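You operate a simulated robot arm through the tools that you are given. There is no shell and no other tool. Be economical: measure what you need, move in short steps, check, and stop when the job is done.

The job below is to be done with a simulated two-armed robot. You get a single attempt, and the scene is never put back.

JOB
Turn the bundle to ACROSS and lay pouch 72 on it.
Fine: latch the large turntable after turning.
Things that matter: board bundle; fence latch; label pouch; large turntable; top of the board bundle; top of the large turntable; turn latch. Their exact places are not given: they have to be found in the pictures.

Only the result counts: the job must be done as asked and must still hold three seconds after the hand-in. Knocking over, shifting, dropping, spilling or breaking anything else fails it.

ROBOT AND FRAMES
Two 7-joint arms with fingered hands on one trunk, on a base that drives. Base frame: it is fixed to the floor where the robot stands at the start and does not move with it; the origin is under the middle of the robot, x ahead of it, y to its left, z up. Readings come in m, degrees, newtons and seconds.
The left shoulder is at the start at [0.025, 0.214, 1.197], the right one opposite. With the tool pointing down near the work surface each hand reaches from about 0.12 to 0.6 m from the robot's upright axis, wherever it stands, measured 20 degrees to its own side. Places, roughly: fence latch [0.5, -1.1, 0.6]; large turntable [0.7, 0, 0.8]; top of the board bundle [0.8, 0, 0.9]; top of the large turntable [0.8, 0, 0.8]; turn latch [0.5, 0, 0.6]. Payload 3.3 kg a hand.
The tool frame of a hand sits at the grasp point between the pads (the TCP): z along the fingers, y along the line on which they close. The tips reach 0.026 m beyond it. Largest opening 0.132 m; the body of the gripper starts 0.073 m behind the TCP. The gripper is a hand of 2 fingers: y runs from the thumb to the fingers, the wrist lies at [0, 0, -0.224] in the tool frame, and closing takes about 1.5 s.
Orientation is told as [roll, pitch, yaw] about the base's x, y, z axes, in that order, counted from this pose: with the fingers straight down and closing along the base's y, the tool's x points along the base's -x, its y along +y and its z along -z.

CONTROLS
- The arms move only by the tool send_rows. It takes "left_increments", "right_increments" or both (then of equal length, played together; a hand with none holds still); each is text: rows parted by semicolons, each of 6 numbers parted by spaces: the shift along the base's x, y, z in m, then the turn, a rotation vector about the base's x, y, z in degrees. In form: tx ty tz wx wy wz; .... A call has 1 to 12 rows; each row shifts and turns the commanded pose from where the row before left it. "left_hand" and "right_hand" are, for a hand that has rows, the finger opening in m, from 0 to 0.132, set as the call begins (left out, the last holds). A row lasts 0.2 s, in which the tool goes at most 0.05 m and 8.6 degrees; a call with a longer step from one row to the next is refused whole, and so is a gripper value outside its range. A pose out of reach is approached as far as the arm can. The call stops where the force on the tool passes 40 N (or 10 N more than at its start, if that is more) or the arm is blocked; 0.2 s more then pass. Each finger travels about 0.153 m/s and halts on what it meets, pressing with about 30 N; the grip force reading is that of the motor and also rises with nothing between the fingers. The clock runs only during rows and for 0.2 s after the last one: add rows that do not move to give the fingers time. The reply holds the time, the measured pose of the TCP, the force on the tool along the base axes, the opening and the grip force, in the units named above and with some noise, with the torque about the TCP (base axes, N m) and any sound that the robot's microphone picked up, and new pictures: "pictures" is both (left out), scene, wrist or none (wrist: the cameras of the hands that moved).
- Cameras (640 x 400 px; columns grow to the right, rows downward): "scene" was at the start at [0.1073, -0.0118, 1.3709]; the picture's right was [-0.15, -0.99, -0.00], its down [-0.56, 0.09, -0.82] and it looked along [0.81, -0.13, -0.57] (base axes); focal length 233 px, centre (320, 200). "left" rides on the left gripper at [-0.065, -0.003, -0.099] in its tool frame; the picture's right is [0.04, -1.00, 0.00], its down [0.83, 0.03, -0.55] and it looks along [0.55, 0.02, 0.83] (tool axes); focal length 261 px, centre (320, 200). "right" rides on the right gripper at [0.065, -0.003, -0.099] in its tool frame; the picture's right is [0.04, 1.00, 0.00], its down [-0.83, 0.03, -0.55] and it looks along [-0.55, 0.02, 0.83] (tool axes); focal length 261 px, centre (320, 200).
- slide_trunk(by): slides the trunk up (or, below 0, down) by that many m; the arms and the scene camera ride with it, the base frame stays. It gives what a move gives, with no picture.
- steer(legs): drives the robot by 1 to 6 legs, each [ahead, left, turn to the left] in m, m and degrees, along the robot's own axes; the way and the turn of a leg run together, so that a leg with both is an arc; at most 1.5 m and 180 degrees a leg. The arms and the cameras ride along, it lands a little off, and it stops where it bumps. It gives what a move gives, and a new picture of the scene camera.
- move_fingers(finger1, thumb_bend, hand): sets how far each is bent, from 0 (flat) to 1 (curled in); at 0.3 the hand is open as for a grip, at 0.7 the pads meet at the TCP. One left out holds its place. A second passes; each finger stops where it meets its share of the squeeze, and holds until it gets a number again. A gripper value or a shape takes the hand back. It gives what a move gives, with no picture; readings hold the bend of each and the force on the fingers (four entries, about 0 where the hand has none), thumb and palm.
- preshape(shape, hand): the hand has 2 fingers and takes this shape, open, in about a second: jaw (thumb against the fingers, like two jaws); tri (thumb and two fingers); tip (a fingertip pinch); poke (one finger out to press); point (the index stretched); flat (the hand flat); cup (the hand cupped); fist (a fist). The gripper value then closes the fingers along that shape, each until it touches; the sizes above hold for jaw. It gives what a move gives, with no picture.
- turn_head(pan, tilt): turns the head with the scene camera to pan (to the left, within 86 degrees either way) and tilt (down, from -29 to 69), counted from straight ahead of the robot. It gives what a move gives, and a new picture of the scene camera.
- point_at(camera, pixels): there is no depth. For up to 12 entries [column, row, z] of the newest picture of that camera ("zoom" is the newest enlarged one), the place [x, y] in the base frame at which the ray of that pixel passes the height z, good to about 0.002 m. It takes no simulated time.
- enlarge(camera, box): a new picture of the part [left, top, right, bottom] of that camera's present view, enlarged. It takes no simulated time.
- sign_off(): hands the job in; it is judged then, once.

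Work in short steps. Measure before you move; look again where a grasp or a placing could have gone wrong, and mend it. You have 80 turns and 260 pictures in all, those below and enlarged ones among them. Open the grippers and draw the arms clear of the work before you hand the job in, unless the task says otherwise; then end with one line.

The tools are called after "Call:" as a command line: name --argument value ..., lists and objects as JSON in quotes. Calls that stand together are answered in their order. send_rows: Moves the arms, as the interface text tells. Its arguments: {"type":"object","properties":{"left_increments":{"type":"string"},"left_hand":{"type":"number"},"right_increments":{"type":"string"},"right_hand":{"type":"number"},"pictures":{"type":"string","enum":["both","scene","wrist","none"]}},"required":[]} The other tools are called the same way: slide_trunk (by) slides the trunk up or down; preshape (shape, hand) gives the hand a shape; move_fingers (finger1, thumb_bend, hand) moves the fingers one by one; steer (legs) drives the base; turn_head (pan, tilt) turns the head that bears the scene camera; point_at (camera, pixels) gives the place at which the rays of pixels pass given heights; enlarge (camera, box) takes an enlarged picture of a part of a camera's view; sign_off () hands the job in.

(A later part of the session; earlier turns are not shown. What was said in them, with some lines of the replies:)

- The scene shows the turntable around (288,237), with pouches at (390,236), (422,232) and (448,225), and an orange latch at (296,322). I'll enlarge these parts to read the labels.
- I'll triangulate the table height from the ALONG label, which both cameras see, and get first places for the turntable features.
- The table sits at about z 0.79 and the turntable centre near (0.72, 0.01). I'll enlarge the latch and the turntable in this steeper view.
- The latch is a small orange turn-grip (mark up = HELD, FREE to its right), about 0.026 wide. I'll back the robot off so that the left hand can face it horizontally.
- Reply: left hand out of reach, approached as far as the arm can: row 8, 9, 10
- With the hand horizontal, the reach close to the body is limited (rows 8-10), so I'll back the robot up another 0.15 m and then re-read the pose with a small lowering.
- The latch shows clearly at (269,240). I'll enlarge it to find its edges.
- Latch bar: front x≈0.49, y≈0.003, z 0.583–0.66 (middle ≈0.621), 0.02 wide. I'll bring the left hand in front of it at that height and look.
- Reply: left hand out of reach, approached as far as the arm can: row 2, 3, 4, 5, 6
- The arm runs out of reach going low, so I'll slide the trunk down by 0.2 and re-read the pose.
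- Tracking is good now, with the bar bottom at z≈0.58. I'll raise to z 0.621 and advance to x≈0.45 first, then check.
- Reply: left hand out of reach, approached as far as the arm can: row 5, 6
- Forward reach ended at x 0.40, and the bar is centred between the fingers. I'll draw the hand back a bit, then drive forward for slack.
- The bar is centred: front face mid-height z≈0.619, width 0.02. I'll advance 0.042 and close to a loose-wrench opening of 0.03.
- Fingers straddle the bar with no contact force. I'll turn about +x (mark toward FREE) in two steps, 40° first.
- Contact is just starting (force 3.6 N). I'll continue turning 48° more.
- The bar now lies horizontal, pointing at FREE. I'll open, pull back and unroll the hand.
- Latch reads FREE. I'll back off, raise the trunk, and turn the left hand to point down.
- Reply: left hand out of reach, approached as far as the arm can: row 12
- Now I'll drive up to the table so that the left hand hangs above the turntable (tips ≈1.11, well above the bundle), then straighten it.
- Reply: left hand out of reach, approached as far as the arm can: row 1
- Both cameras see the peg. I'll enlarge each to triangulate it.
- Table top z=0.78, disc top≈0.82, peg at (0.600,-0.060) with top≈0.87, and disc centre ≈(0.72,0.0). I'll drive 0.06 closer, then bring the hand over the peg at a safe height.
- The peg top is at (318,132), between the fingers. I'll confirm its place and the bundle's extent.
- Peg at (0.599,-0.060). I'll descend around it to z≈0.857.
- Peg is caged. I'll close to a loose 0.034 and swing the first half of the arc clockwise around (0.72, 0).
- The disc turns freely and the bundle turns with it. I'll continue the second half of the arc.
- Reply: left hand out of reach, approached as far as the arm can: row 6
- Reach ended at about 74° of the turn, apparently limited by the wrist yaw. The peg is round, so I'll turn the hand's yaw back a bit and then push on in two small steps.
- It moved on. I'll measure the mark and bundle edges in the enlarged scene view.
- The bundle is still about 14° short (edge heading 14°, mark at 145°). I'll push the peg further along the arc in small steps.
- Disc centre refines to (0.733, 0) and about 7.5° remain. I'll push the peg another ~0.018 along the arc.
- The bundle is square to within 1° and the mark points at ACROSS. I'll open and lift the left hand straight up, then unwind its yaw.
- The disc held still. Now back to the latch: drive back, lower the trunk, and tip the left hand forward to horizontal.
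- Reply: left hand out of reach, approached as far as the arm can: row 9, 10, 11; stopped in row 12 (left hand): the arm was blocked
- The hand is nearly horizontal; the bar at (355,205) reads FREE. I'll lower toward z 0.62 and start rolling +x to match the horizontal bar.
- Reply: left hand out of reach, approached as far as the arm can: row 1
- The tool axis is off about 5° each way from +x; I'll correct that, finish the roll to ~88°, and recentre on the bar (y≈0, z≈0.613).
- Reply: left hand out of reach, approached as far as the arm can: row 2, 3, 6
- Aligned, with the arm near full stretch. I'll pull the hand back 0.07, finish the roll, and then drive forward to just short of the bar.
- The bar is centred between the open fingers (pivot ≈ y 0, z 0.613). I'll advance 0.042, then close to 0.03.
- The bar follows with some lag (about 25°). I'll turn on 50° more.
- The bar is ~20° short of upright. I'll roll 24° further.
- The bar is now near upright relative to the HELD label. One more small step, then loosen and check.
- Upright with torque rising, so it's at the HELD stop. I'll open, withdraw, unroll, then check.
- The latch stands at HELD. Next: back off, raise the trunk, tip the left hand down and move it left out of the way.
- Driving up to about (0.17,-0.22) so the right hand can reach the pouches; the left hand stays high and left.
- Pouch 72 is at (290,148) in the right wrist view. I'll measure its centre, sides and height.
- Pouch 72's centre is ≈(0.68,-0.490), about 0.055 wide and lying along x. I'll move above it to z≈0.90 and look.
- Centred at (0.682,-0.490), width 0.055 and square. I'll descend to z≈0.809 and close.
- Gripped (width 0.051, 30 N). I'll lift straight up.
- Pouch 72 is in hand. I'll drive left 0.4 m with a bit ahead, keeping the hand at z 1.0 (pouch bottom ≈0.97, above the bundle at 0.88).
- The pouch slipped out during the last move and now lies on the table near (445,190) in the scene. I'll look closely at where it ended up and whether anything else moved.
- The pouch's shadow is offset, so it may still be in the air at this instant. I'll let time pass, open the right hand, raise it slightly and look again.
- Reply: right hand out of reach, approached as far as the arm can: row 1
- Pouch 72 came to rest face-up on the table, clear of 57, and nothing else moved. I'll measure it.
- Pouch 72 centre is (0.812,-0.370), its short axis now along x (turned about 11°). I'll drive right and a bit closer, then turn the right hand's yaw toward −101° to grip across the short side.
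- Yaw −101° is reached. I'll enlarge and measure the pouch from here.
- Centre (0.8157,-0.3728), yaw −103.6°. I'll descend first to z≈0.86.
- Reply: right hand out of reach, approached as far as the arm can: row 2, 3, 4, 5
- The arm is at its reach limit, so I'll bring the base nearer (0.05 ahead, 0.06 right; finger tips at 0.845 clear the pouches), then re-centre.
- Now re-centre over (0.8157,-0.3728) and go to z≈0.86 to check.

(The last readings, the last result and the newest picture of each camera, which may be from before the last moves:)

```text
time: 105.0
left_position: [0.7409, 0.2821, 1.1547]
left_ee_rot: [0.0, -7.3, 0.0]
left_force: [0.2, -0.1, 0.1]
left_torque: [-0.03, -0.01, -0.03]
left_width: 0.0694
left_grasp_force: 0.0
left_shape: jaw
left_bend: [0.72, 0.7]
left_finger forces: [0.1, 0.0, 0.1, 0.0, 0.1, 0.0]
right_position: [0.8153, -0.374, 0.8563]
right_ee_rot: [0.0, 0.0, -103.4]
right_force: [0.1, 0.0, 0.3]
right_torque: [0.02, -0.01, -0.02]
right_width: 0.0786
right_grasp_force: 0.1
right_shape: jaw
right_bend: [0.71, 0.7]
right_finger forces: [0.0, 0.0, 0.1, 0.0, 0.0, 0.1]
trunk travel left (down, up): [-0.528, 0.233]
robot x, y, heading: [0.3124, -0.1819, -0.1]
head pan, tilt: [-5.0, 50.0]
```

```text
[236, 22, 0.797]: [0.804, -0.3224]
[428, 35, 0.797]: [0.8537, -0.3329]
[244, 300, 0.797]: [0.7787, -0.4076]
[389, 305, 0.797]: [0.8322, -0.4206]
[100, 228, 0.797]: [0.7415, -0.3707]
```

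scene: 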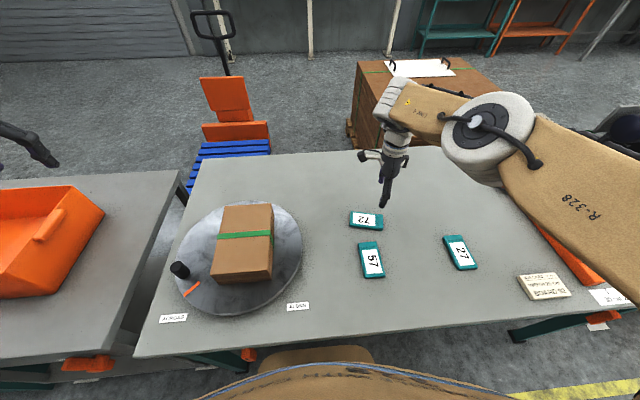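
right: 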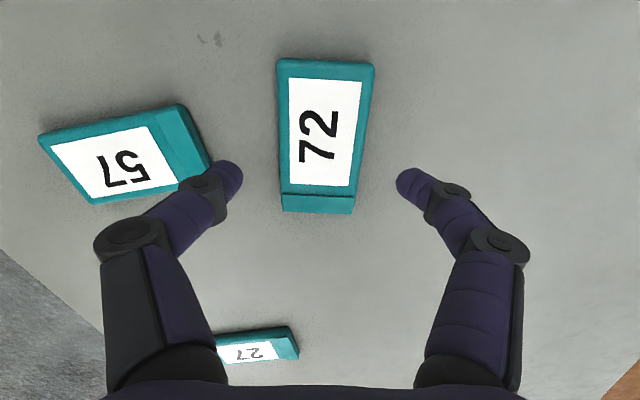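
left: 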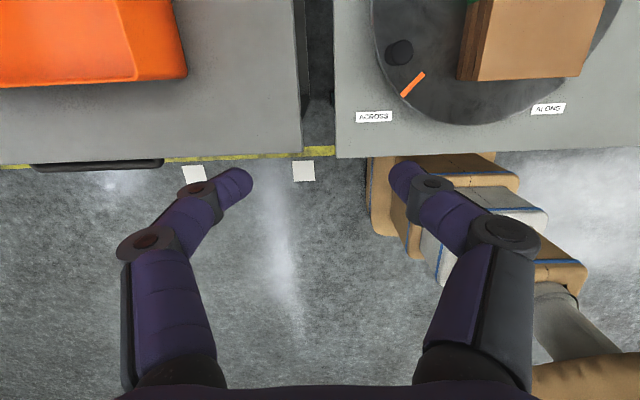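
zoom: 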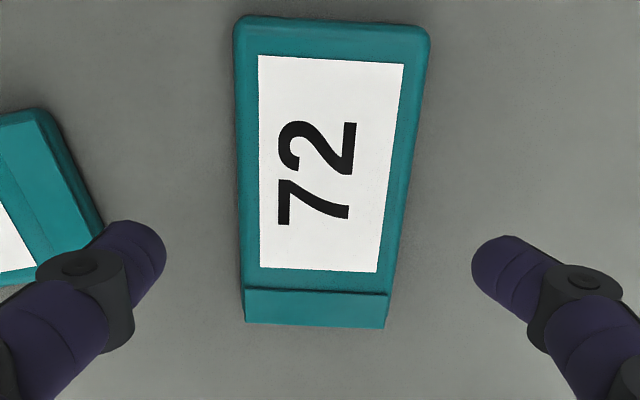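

Centre confirmed at (0.817,-0.371). I'll descend until the tips nearly touch the table (z≈0.806), deeper than last time, and close with a command close to the width.

Call:
send_rows --right_increments "0.002 0.003 -0.02 0 0 0; 0 0 -0.02 0 0 0; 0 0 -0.0095 0 0 0; 0 0 0 0 0 0" --pictures "none"

Call:
send_rows --right_increments "0 0 0 0 0 0; 0 0 0 0 0 0; 0 0 0 0 0 0; 0 0 0 0 0 0; 0 0 0 0 0 0" --right_hand 0.045 --pictures "wrist"

```text
time: 106.0
left_position: [0.7406, 0.2826, 1.1542]
left_ee_rot: [0.0, -7.3, 0.1]
left_force: [-0.2, 0.3, -0.3]
left_torque: [-0.01, -0.03, -0.02]
left_width: 0.0693
left_grasp_force: 0.1
left_shape: jaw
left_bend: [0.72, 0.7]
left_finger forces: [0.1, 0.0, 0.0, 0.0, 0.0, 0.0]
right_position: [0.8168, -0.3694, 0.8086]
right_ee_rot: [0.1, 0.0, -103.5]
right_force: [0.0, -0.1, 0.9]
right_torque: [-0.03, 0.01, 0.02]
right_width: 0.0787
right_grasp_force: 0.1
right_shape: jaw
right_bend: [0.71, 0.7]
right_finger forces: [0.0, 0.0, 0.0, 0.1, 0.0, 0.0]
trunk travel left (down, up): [-0.528, 0.233]
robot x, y, heading: [0.3109, -0.1798, -0.2]
head pan, tilt: [-5.0, 50.0]
```

```text
time: 107.2
left_position: [0.7408, 0.282, 1.1529]
left_ee_rot: [0.0, -7.4, 0.2]
left_force: [0.4, 0.1, -0.2]
left_torque: [0.03, -0.03, 0.02]
left_width: 0.0696
left_grasp_force: 0.1
left_shape: jaw
left_bend: [0.72, 0.7]
left_finger forces: [0.1, 0.1, 0.1, 0.0, 0.1, 0.0]
right_position: [0.8177, -0.3688, 0.8097]
right_ee_rot: [0.0, 0.0, -103.5]
right_force: [0.5, -0.3, 0.2]
right_torque: [0.02, -0.02, 0.01]
right_width: 0.0501
right_grasp_force: 29.9
right_shape: jaw
right_bend: [0.73, 0.7]
right_finger forces: [27.4, 0.0, 0.0, 0.0, 27.4, 0.0]
trunk travel left (down, up): [-0.528, 0.233]
robot x, y, heading: [0.3065, -0.1822, -0.0]
head pan, tilt: [-5.0, 50.0]
```

right: 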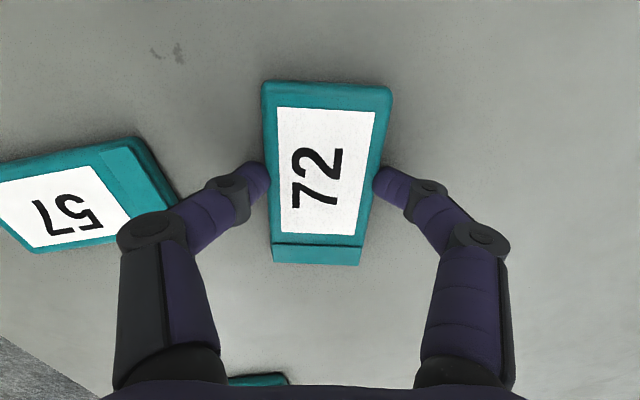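

The tips are still ~3 mm above the table. I'll open, lower 3.5 mm and close again for a deeper hold.

Call:
send_rows --right_increments "0 0 0 0 0 0; 0 0 0 0 0 0; 0 0 -0.0035 0 0 0; 0 0 0 0 0 0" --right_hand 0.07 --pictures "none"

Call:
send_rows --right_increments "0 0 0 0 0 0; 0 0 0 0 0 0; 0 0 0 0 0 0; 0 0 0 0 0 0; 0 0 0.005 0 0 0; 0 0 0.01 0 0 0; 0 0 0.015 0 0 0; 0 0 0.02 0 0 0; 0 0 0.02 0 0 0; 0 0 0.015 0 0 0; 0 0 0.01 0 0 0; 0 0 0 0 0 0" --right_hand 0.045 --pictures "both"

```text
time: 108.2
left_position: [0.7406, 0.2836, 1.1547]
left_ee_rot: [0.0, -7.5, 0.1]
left_force: [0.4, 0.2, -0.5]
left_torque: [-0.01, 0.0, -0.03]
left_width: 0.0694
left_grasp_force: 0.1
left_shape: jaw
left_bend: [0.72, 0.7]
left_finger forces: [0.0, 0.1, 0.1, 0.1, 0.0, 0.0]
right_position: [0.8167, -0.3688, 0.8066]
right_ee_rot: [0.2, 0.0, -103.4]
right_force: [0.3, -1.0, 12.4]
right_torque: [-0.1, -0.23, -0.1]
right_width: 0.0683
right_grasp_force: 0.0
right_shape: jaw
right_bend: [0.73, 0.7]
right_finger forces: [8.9, 0.0, 0.0, 0.0, 3.4, 0.0]
trunk travel left (down, up): [-0.528, 0.233]
robot x, y, heading: [0.3116, -0.1809, -0.1]
head pan, tilt: [-5.0, 50.0]
```

```text
time: 110.8
left_position: [0.7414, 0.282, 1.1543]
left_ee_rot: [0.0, -7.3, 0.0]
left_force: [-0.1, 0.6, 0.1]
left_torque: [0.02, -0.02, 0.01]
left_width: 0.0695
left_grasp_force: 0.1
left_shape: jaw
left_bend: [0.72, 0.7]
left_finger forces: [0.0, 0.0, 0.0, 0.0, 0.0, 0.0]
right_position: [0.8144, -0.3696, 0.9001]
right_ee_rot: [0.1, -0.1, -103.5]
right_force: [0.8, -0.6, -0.3]
right_torque: [0.0, 0.02, -0.01]
right_width: 0.0531
right_grasp_force: 30.1
right_shape: jaw
right_bend: [0.75, 0.71]
right_finger forces: [28.4, 0.0, 0.1, 0.0, 28.5, 0.0]
trunk travel left (down, up): [-0.528, 0.233]
robot x, y, heading: [0.3112, -0.1852, -0.1]
head pan, tilt: [-5.0, 50.0]
```

scene: 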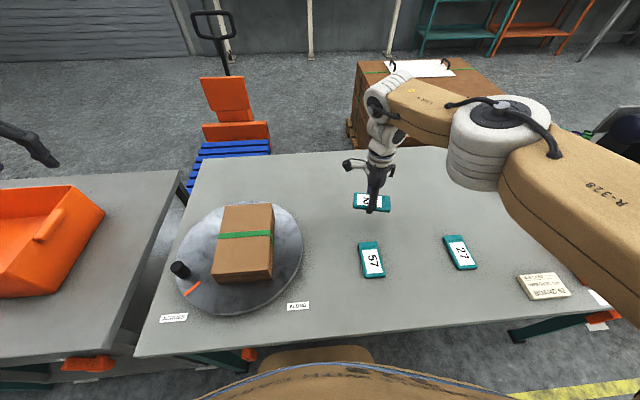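
right: 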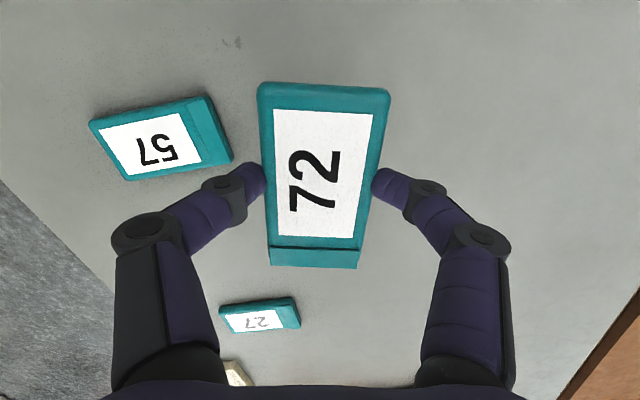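

Now held deeper (width 0.053). I'll raise gently to z≈0.96 while squaring the yaw, and then let the base carry it over.

Call:
send_rows --right_increments "0 0 0.005 0 0 1; 0 0 0.01 0 0 2; 0 0 0.01 0 0 2.5; 0 0 0.01 0 0 2.5; 0 0 0.01 0 0 2.5; 0 0 0.01 0 0 2; 0 0 0.005 0 0 1; 0 0 0 0 0 0" --pictures "none"

Call:
steer --legs '[[-0.075, 0.17, 0]]'

```text
time: 112.6
left_position: [0.7407, 0.2825, 1.154]
left_ee_rot: [0.0, -7.3, 0.1]
left_force: [-0.3, 0.3, -0.6]
left_torque: [0.02, -0.01, -0.01]
left_width: 0.0696
left_grasp_force: 0.0
left_shape: jaw
left_bend: [0.72, 0.7]
left_finger forces: [0.1, 0.1, 0.1, 0.0, 0.1, 0.0]
right_position: [0.8166, -0.3692, 0.9601]
right_ee_rot: [0.0, 0.1, -89.8]
right_force: [-0.8, -1.0, -0.3]
right_torque: [-0.02, 0.0, 0.0]
right_width: 0.0528
right_grasp_force: 30.0
right_shape: jaw
right_bend: [0.75, 0.71]
right_finger forces: [28.3, 0.1, 0.0, 0.0, 28.4, 0.0]
trunk travel left (down, up): [-0.528, 0.233]
robot x, y, heading: [0.3105, -0.1851, -0.2]
head pan, tilt: [-5.0, 50.0]
```

```text
time: 114.1
left_position: [0.6628, 0.4544, 1.1536]
left_ee_rot: [-0.1, -7.5, 0.2]
left_force: [-0.3, 0.6, 0.0]
left_torque: [-0.07, 0.01, 0.01]
left_width: 0.0697
left_grasp_force: 0.1
left_shape: jaw
left_bend: [0.72, 0.7]
left_finger forces: [0.0, 0.1, 0.0, 0.0, 0.0, 0.0]
right_position: [0.7399, -0.1977, 0.9613]
right_ee_rot: [0.0, -0.1, -89.9]
right_force: [0.2, 0.6, -0.3]
right_torque: [-0.04, -0.01, 0.04]
right_width: 0.053
right_grasp_force: 29.8
right_shape: jaw
right_bend: [0.75, 0.71]
right_finger forces: [28.5, 0.0, 0.0, 0.0, 28.4, 0.0]
trunk travel left (down, up): [-0.528, 0.233]
robot x, y, heading: [0.2347, -0.0136, -0.1]
head pan, tilt: [-5.0, 50.0]
```

scene: 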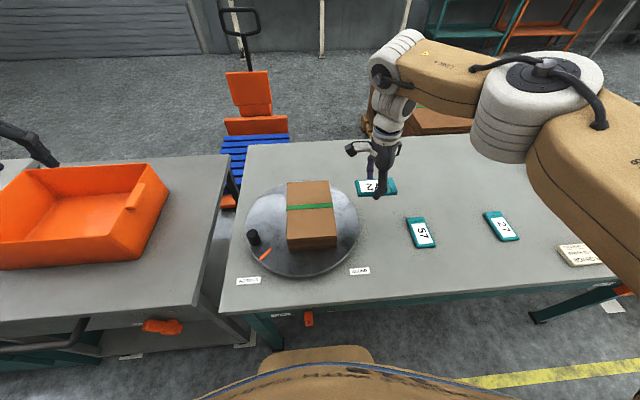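

Still held firmly (0.053). I'll drive the remaining 0.175 left so the hand is over the bundle at about (0.738,-0.021), and look.

Call:
steer --legs '[[0, 0.176, 0]]'

Call:
send_rows --right_increments "0 0 0 0 0 0" --pictures "both"

```text
time: 115.6
left_position: [0.6628, 0.6339, 1.1537]
left_ee_rot: [-0.1, -7.3, 0.3]
left_force: [-0.4, 0.2, -0.5]
left_torque: [0.01, 0.03, -0.02]
left_width: 0.0695
left_grasp_force: 0.0
left_shape: jaw
left_bend: [0.72, 0.7]
left_finger forces: [0.0, 0.1, 0.0, 0.0, 0.0, 0.0]
right_position: [0.7412, -0.0183, 0.9601]
right_ee_rot: [0.0, -0.1, -89.8]
right_force: [-0.2, -0.5, 0.3]
right_torque: [-0.03, 0.0, -0.02]
right_width: 0.0527
right_grasp_force: 29.9
right_shape: jaw
right_bend: [0.75, 0.71]
right_finger forces: [28.4, 0.0, 0.1, 0.1, 28.4, 0.0]
trunk travel left (down, up): [-0.528, 0.233]
robot x, y, heading: [0.2352, 0.1645, 0.2]
head pan, tilt: [-5.0, 50.0]
```

scene: 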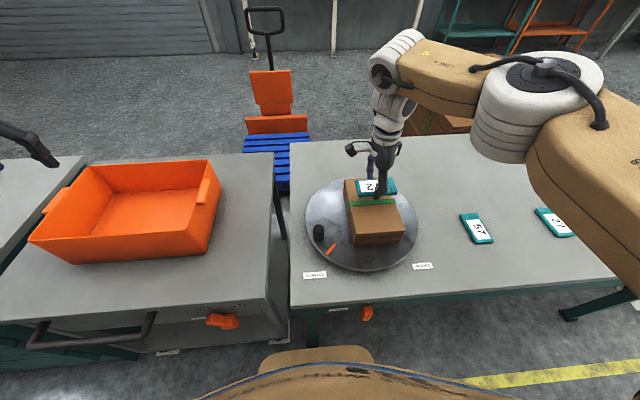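

```text
time: 116.0
left_position: [0.6627, 0.6319, 1.1546]
left_ee_rot: [-0.1, -7.3, 0.3]
left_force: [0.0, -0.6, 0.7]
left_torque: [0.0, -0.02, 0.0]
left_width: 0.0691
left_grasp_force: 0.2
left_shape: jaw
left_bend: [0.72, 0.7]
left_finger forces: [0.0, 0.0, 0.0, 0.1, 0.0, 0.0]
right_position: [0.7409, -0.0194, 0.9585]
right_ee_rot: [0.0, -0.1, -89.8]
right_force: [-0.4, 0.2, 0.0]
right_torque: [-0.01, -0.01, 0.0]
right_width: 0.0529
right_grasp_force: 30.3
right_shape: jaw
right_bend: [0.75, 0.71]
right_finger forces: [28.4, 0.0, 0.1, 0.0, 28.4, 0.0]
trunk travel left (down, up): [-0.528, 0.233]
robot x, y, heading: [0.236, 0.1625, 0.2]
head pan, tilt: [-5.0, 50.0]
```

scene: 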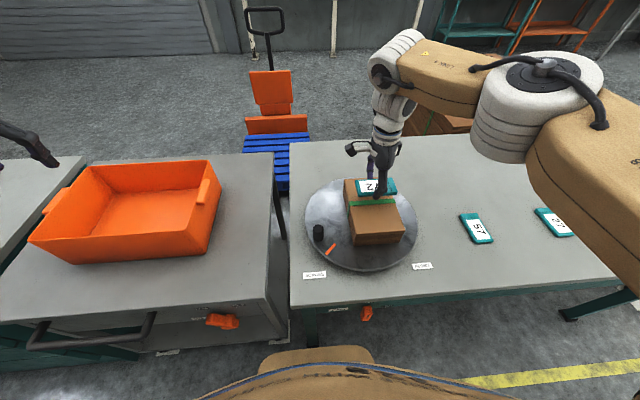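
right: 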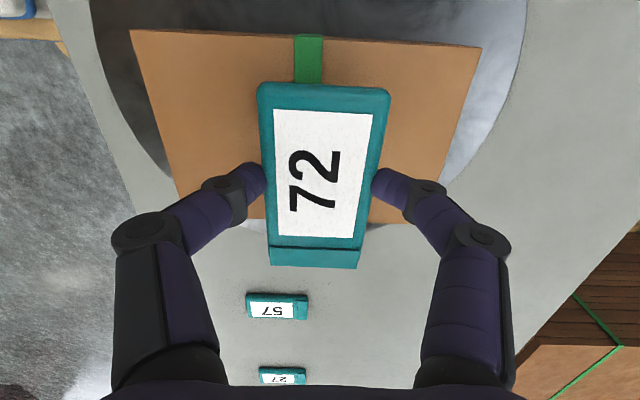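

Over the bundle centre. I'll lower gently; contact is expected at z≈0.907.

Call:
send_rows --right_increments "0 -0.002 -0.008 0 0 0; 0 0 -0.01 0 0 0; 0 0 -0.01 0 0 0; 0 0 -0.01 0 0 0; 0 0 -0.006 0 0 0; 0 0 -0.003 0 0 0; 0 0 0 0 0 0" --pictures "wrist"

Call:
enlarge --camera "scene" --box '[320, 150, 430, 260]'

```text
time: 117.6
left_position: [0.6628, 0.633, 1.1541]
left_ee_rot: [0.0, -7.3, 0.2]
left_force: [-0.3, 0.8, -0.2]
left_torque: [0.01, 0.0, -0.01]
left_width: 0.0697
left_grasp_force: 0.0
left_shape: jaw
left_bend: [0.72, 0.7]
left_finger forces: [0.0, 0.0, 0.0, 0.0, 0.0, 0.1]
right_position: [0.74, -0.021, 0.9143]
right_ee_rot: [0.1, 0.0, -89.8]
right_force: [1.1, -0.7, 12.4]
right_torque: [-0.01, 0.3, -0.01]
right_width: 0.0529
right_grasp_force: 30.6
right_shape: jaw
right_bend: [0.75, 0.71]
right_finger forces: [30.6, 0.0, 0.0, 0.0, 38.4, 0.0]
trunk travel left (down, up): [-0.528, 0.233]
robot x, y, heading: [0.2353, 0.1637, 0.1]
head pan, tilt: [-5.0, 50.0]
```

right: 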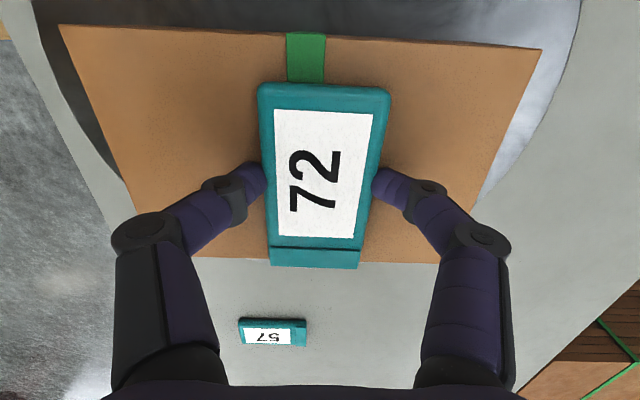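

```text
3.64 times, centred on (375, 205) of scene
```

zoom: 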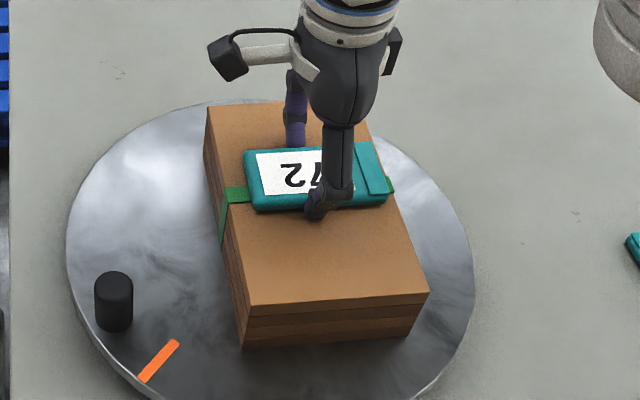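

Contact at 12 N. The pouch looks a bit toward the −y edge; I'll measure before releasing.

Call:
point_at --camera "right" --pixels '[[325, 84, 0.9], [315, 250, 0.9], [315, 267, 0.888], [330, 36, 0.883], [250, 258, 0.883], [400, 262, 0.883], [60, 26, 0.883], [541, 50, 0.883]]'

```text
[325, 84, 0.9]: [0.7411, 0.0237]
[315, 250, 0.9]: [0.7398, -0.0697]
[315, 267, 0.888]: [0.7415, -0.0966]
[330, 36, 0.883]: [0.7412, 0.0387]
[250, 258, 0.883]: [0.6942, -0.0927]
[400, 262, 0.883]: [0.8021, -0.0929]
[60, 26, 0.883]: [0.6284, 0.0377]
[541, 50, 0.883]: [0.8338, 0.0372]
```

The pouch spans y 0.024 to −0.083 on a bundle of 0.038 to −0.093, so it's centred. I'll ease the pressure, open, then lift slowly.

Call:
send_rows --right_increments "0 0 0.001 0 0 0; 0 0 0 0 0 0; 0 0 0 0 0 0; 0 0 0 0 0 0; 0 0 0.01 0 0 0; 0 0 0.02 0 0 0; 0 0 0.04 0 0 0; 0 0 0.04 0 0 0; 0 0 0.04 0 0 0; 0 0 0 0 0 0" --right_hand 0.08 --pictures "both"

```text
time: 119.8
left_position: [0.6631, 0.6325, 1.1536]
left_ee_rot: [-0.1, -7.4, 0.4]
left_force: [0.2, 0.3, -0.3]
left_torque: [-0.01, 0.03, -0.01]
left_width: 0.0695
left_grasp_force: 0.2
left_shape: jaw
left_bend: [0.72, 0.7]
left_finger forces: [0.0, 0.0, 0.1, 0.0, 0.0, 0.0]
right_position: [0.7394, -0.0227, 1.0622]
right_ee_rot: [0.0, 0.0, -89.9]
right_force: [0.1, -0.2, 0.2]
right_torque: [0.03, 0.0, 0.03]
right_width: 0.0795
right_grasp_force: 0.0
right_shape: jaw
right_bend: [0.71, 0.71]
right_finger forces: [0.0, 0.1, 0.0, 0.0, 0.1, 0.0]
trunk travel left (down, up): [-0.528, 0.233]
robot x, y, heading: [0.2329, 0.1699, -0.2]
head pan, tilt: [-5.0, 50.0]
```

scene: 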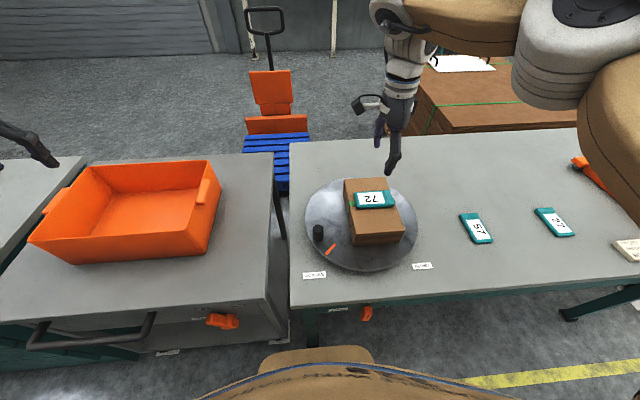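
right: 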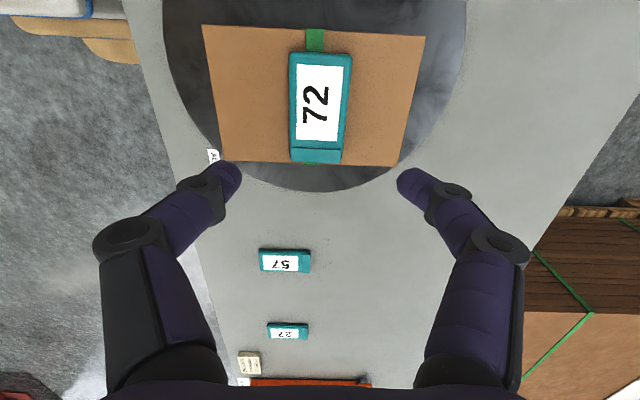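

Pouch 72 lies flat on the bundle. I'll back the robot off 0.35 m so both arms clear the work, then check the mark and latch.

Call:
steer --legs '[[-0.4, 0, 0]]'

Call:
enlarge --camera "scene" --box '[270, 120, 450, 270]'

```text
time: 122.3
left_position: [0.2551, 0.6321, 1.155]
left_ee_rot: [0.0, -7.4, 0.3]
left_force: [-0.6, -0.5, -0.8]
left_torque: [0.02, 0.02, 0.01]
left_width: 0.0696
left_grasp_force: 0.1
left_shape: jaw
left_bend: [0.72, 0.7]
left_finger forces: [0.0, 0.0, 0.1, 0.0, 0.1, 0.1]
right_position: [0.3299, -0.0223, 1.0634]
right_ee_rot: [0.0, 0.0, -89.8]
right_force: [-0.8, -0.3, 0.1]
right_torque: [0.01, 0.0, 0.01]
right_width: 0.0795
right_grasp_force: 0.1
right_shape: jaw
right_bend: [0.71, 0.71]
right_finger forces: [0.0, 0.1, 0.1, 0.0, 0.0, 0.1]
trunk travel left (down, up): [-0.528, 0.233]
robot x, y, heading: [-0.1745, 0.168, 0.1]
head pan, tilt: [-5.0, 50.0]
```

scene: 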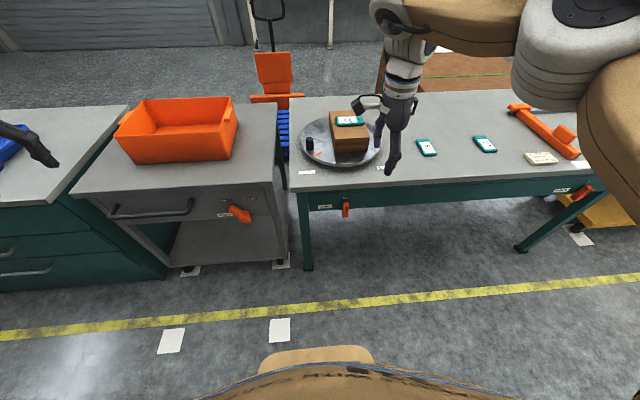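

```text
2.67 times, centred on (360, 195) of scene
```

zoom: 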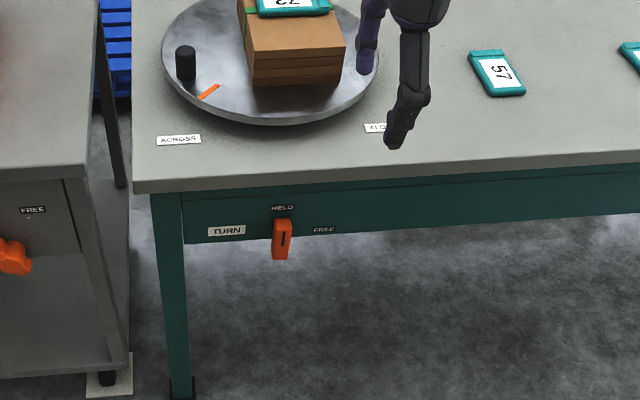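

The mark points at ACROSS, the latch bar stands at HELD, pouch 72 rests on the bundle, and both arms are clear with open grippers. Handing in.

Call:
sign_off

```text
The job is handed in.
```

The bundle is turned to ACROSS, the turntable is latched at HELD, and pouch 72 lies flat on the bundle; I dropped the pouch once on the table while carrying it, then picked it up again, and nothing else moved.
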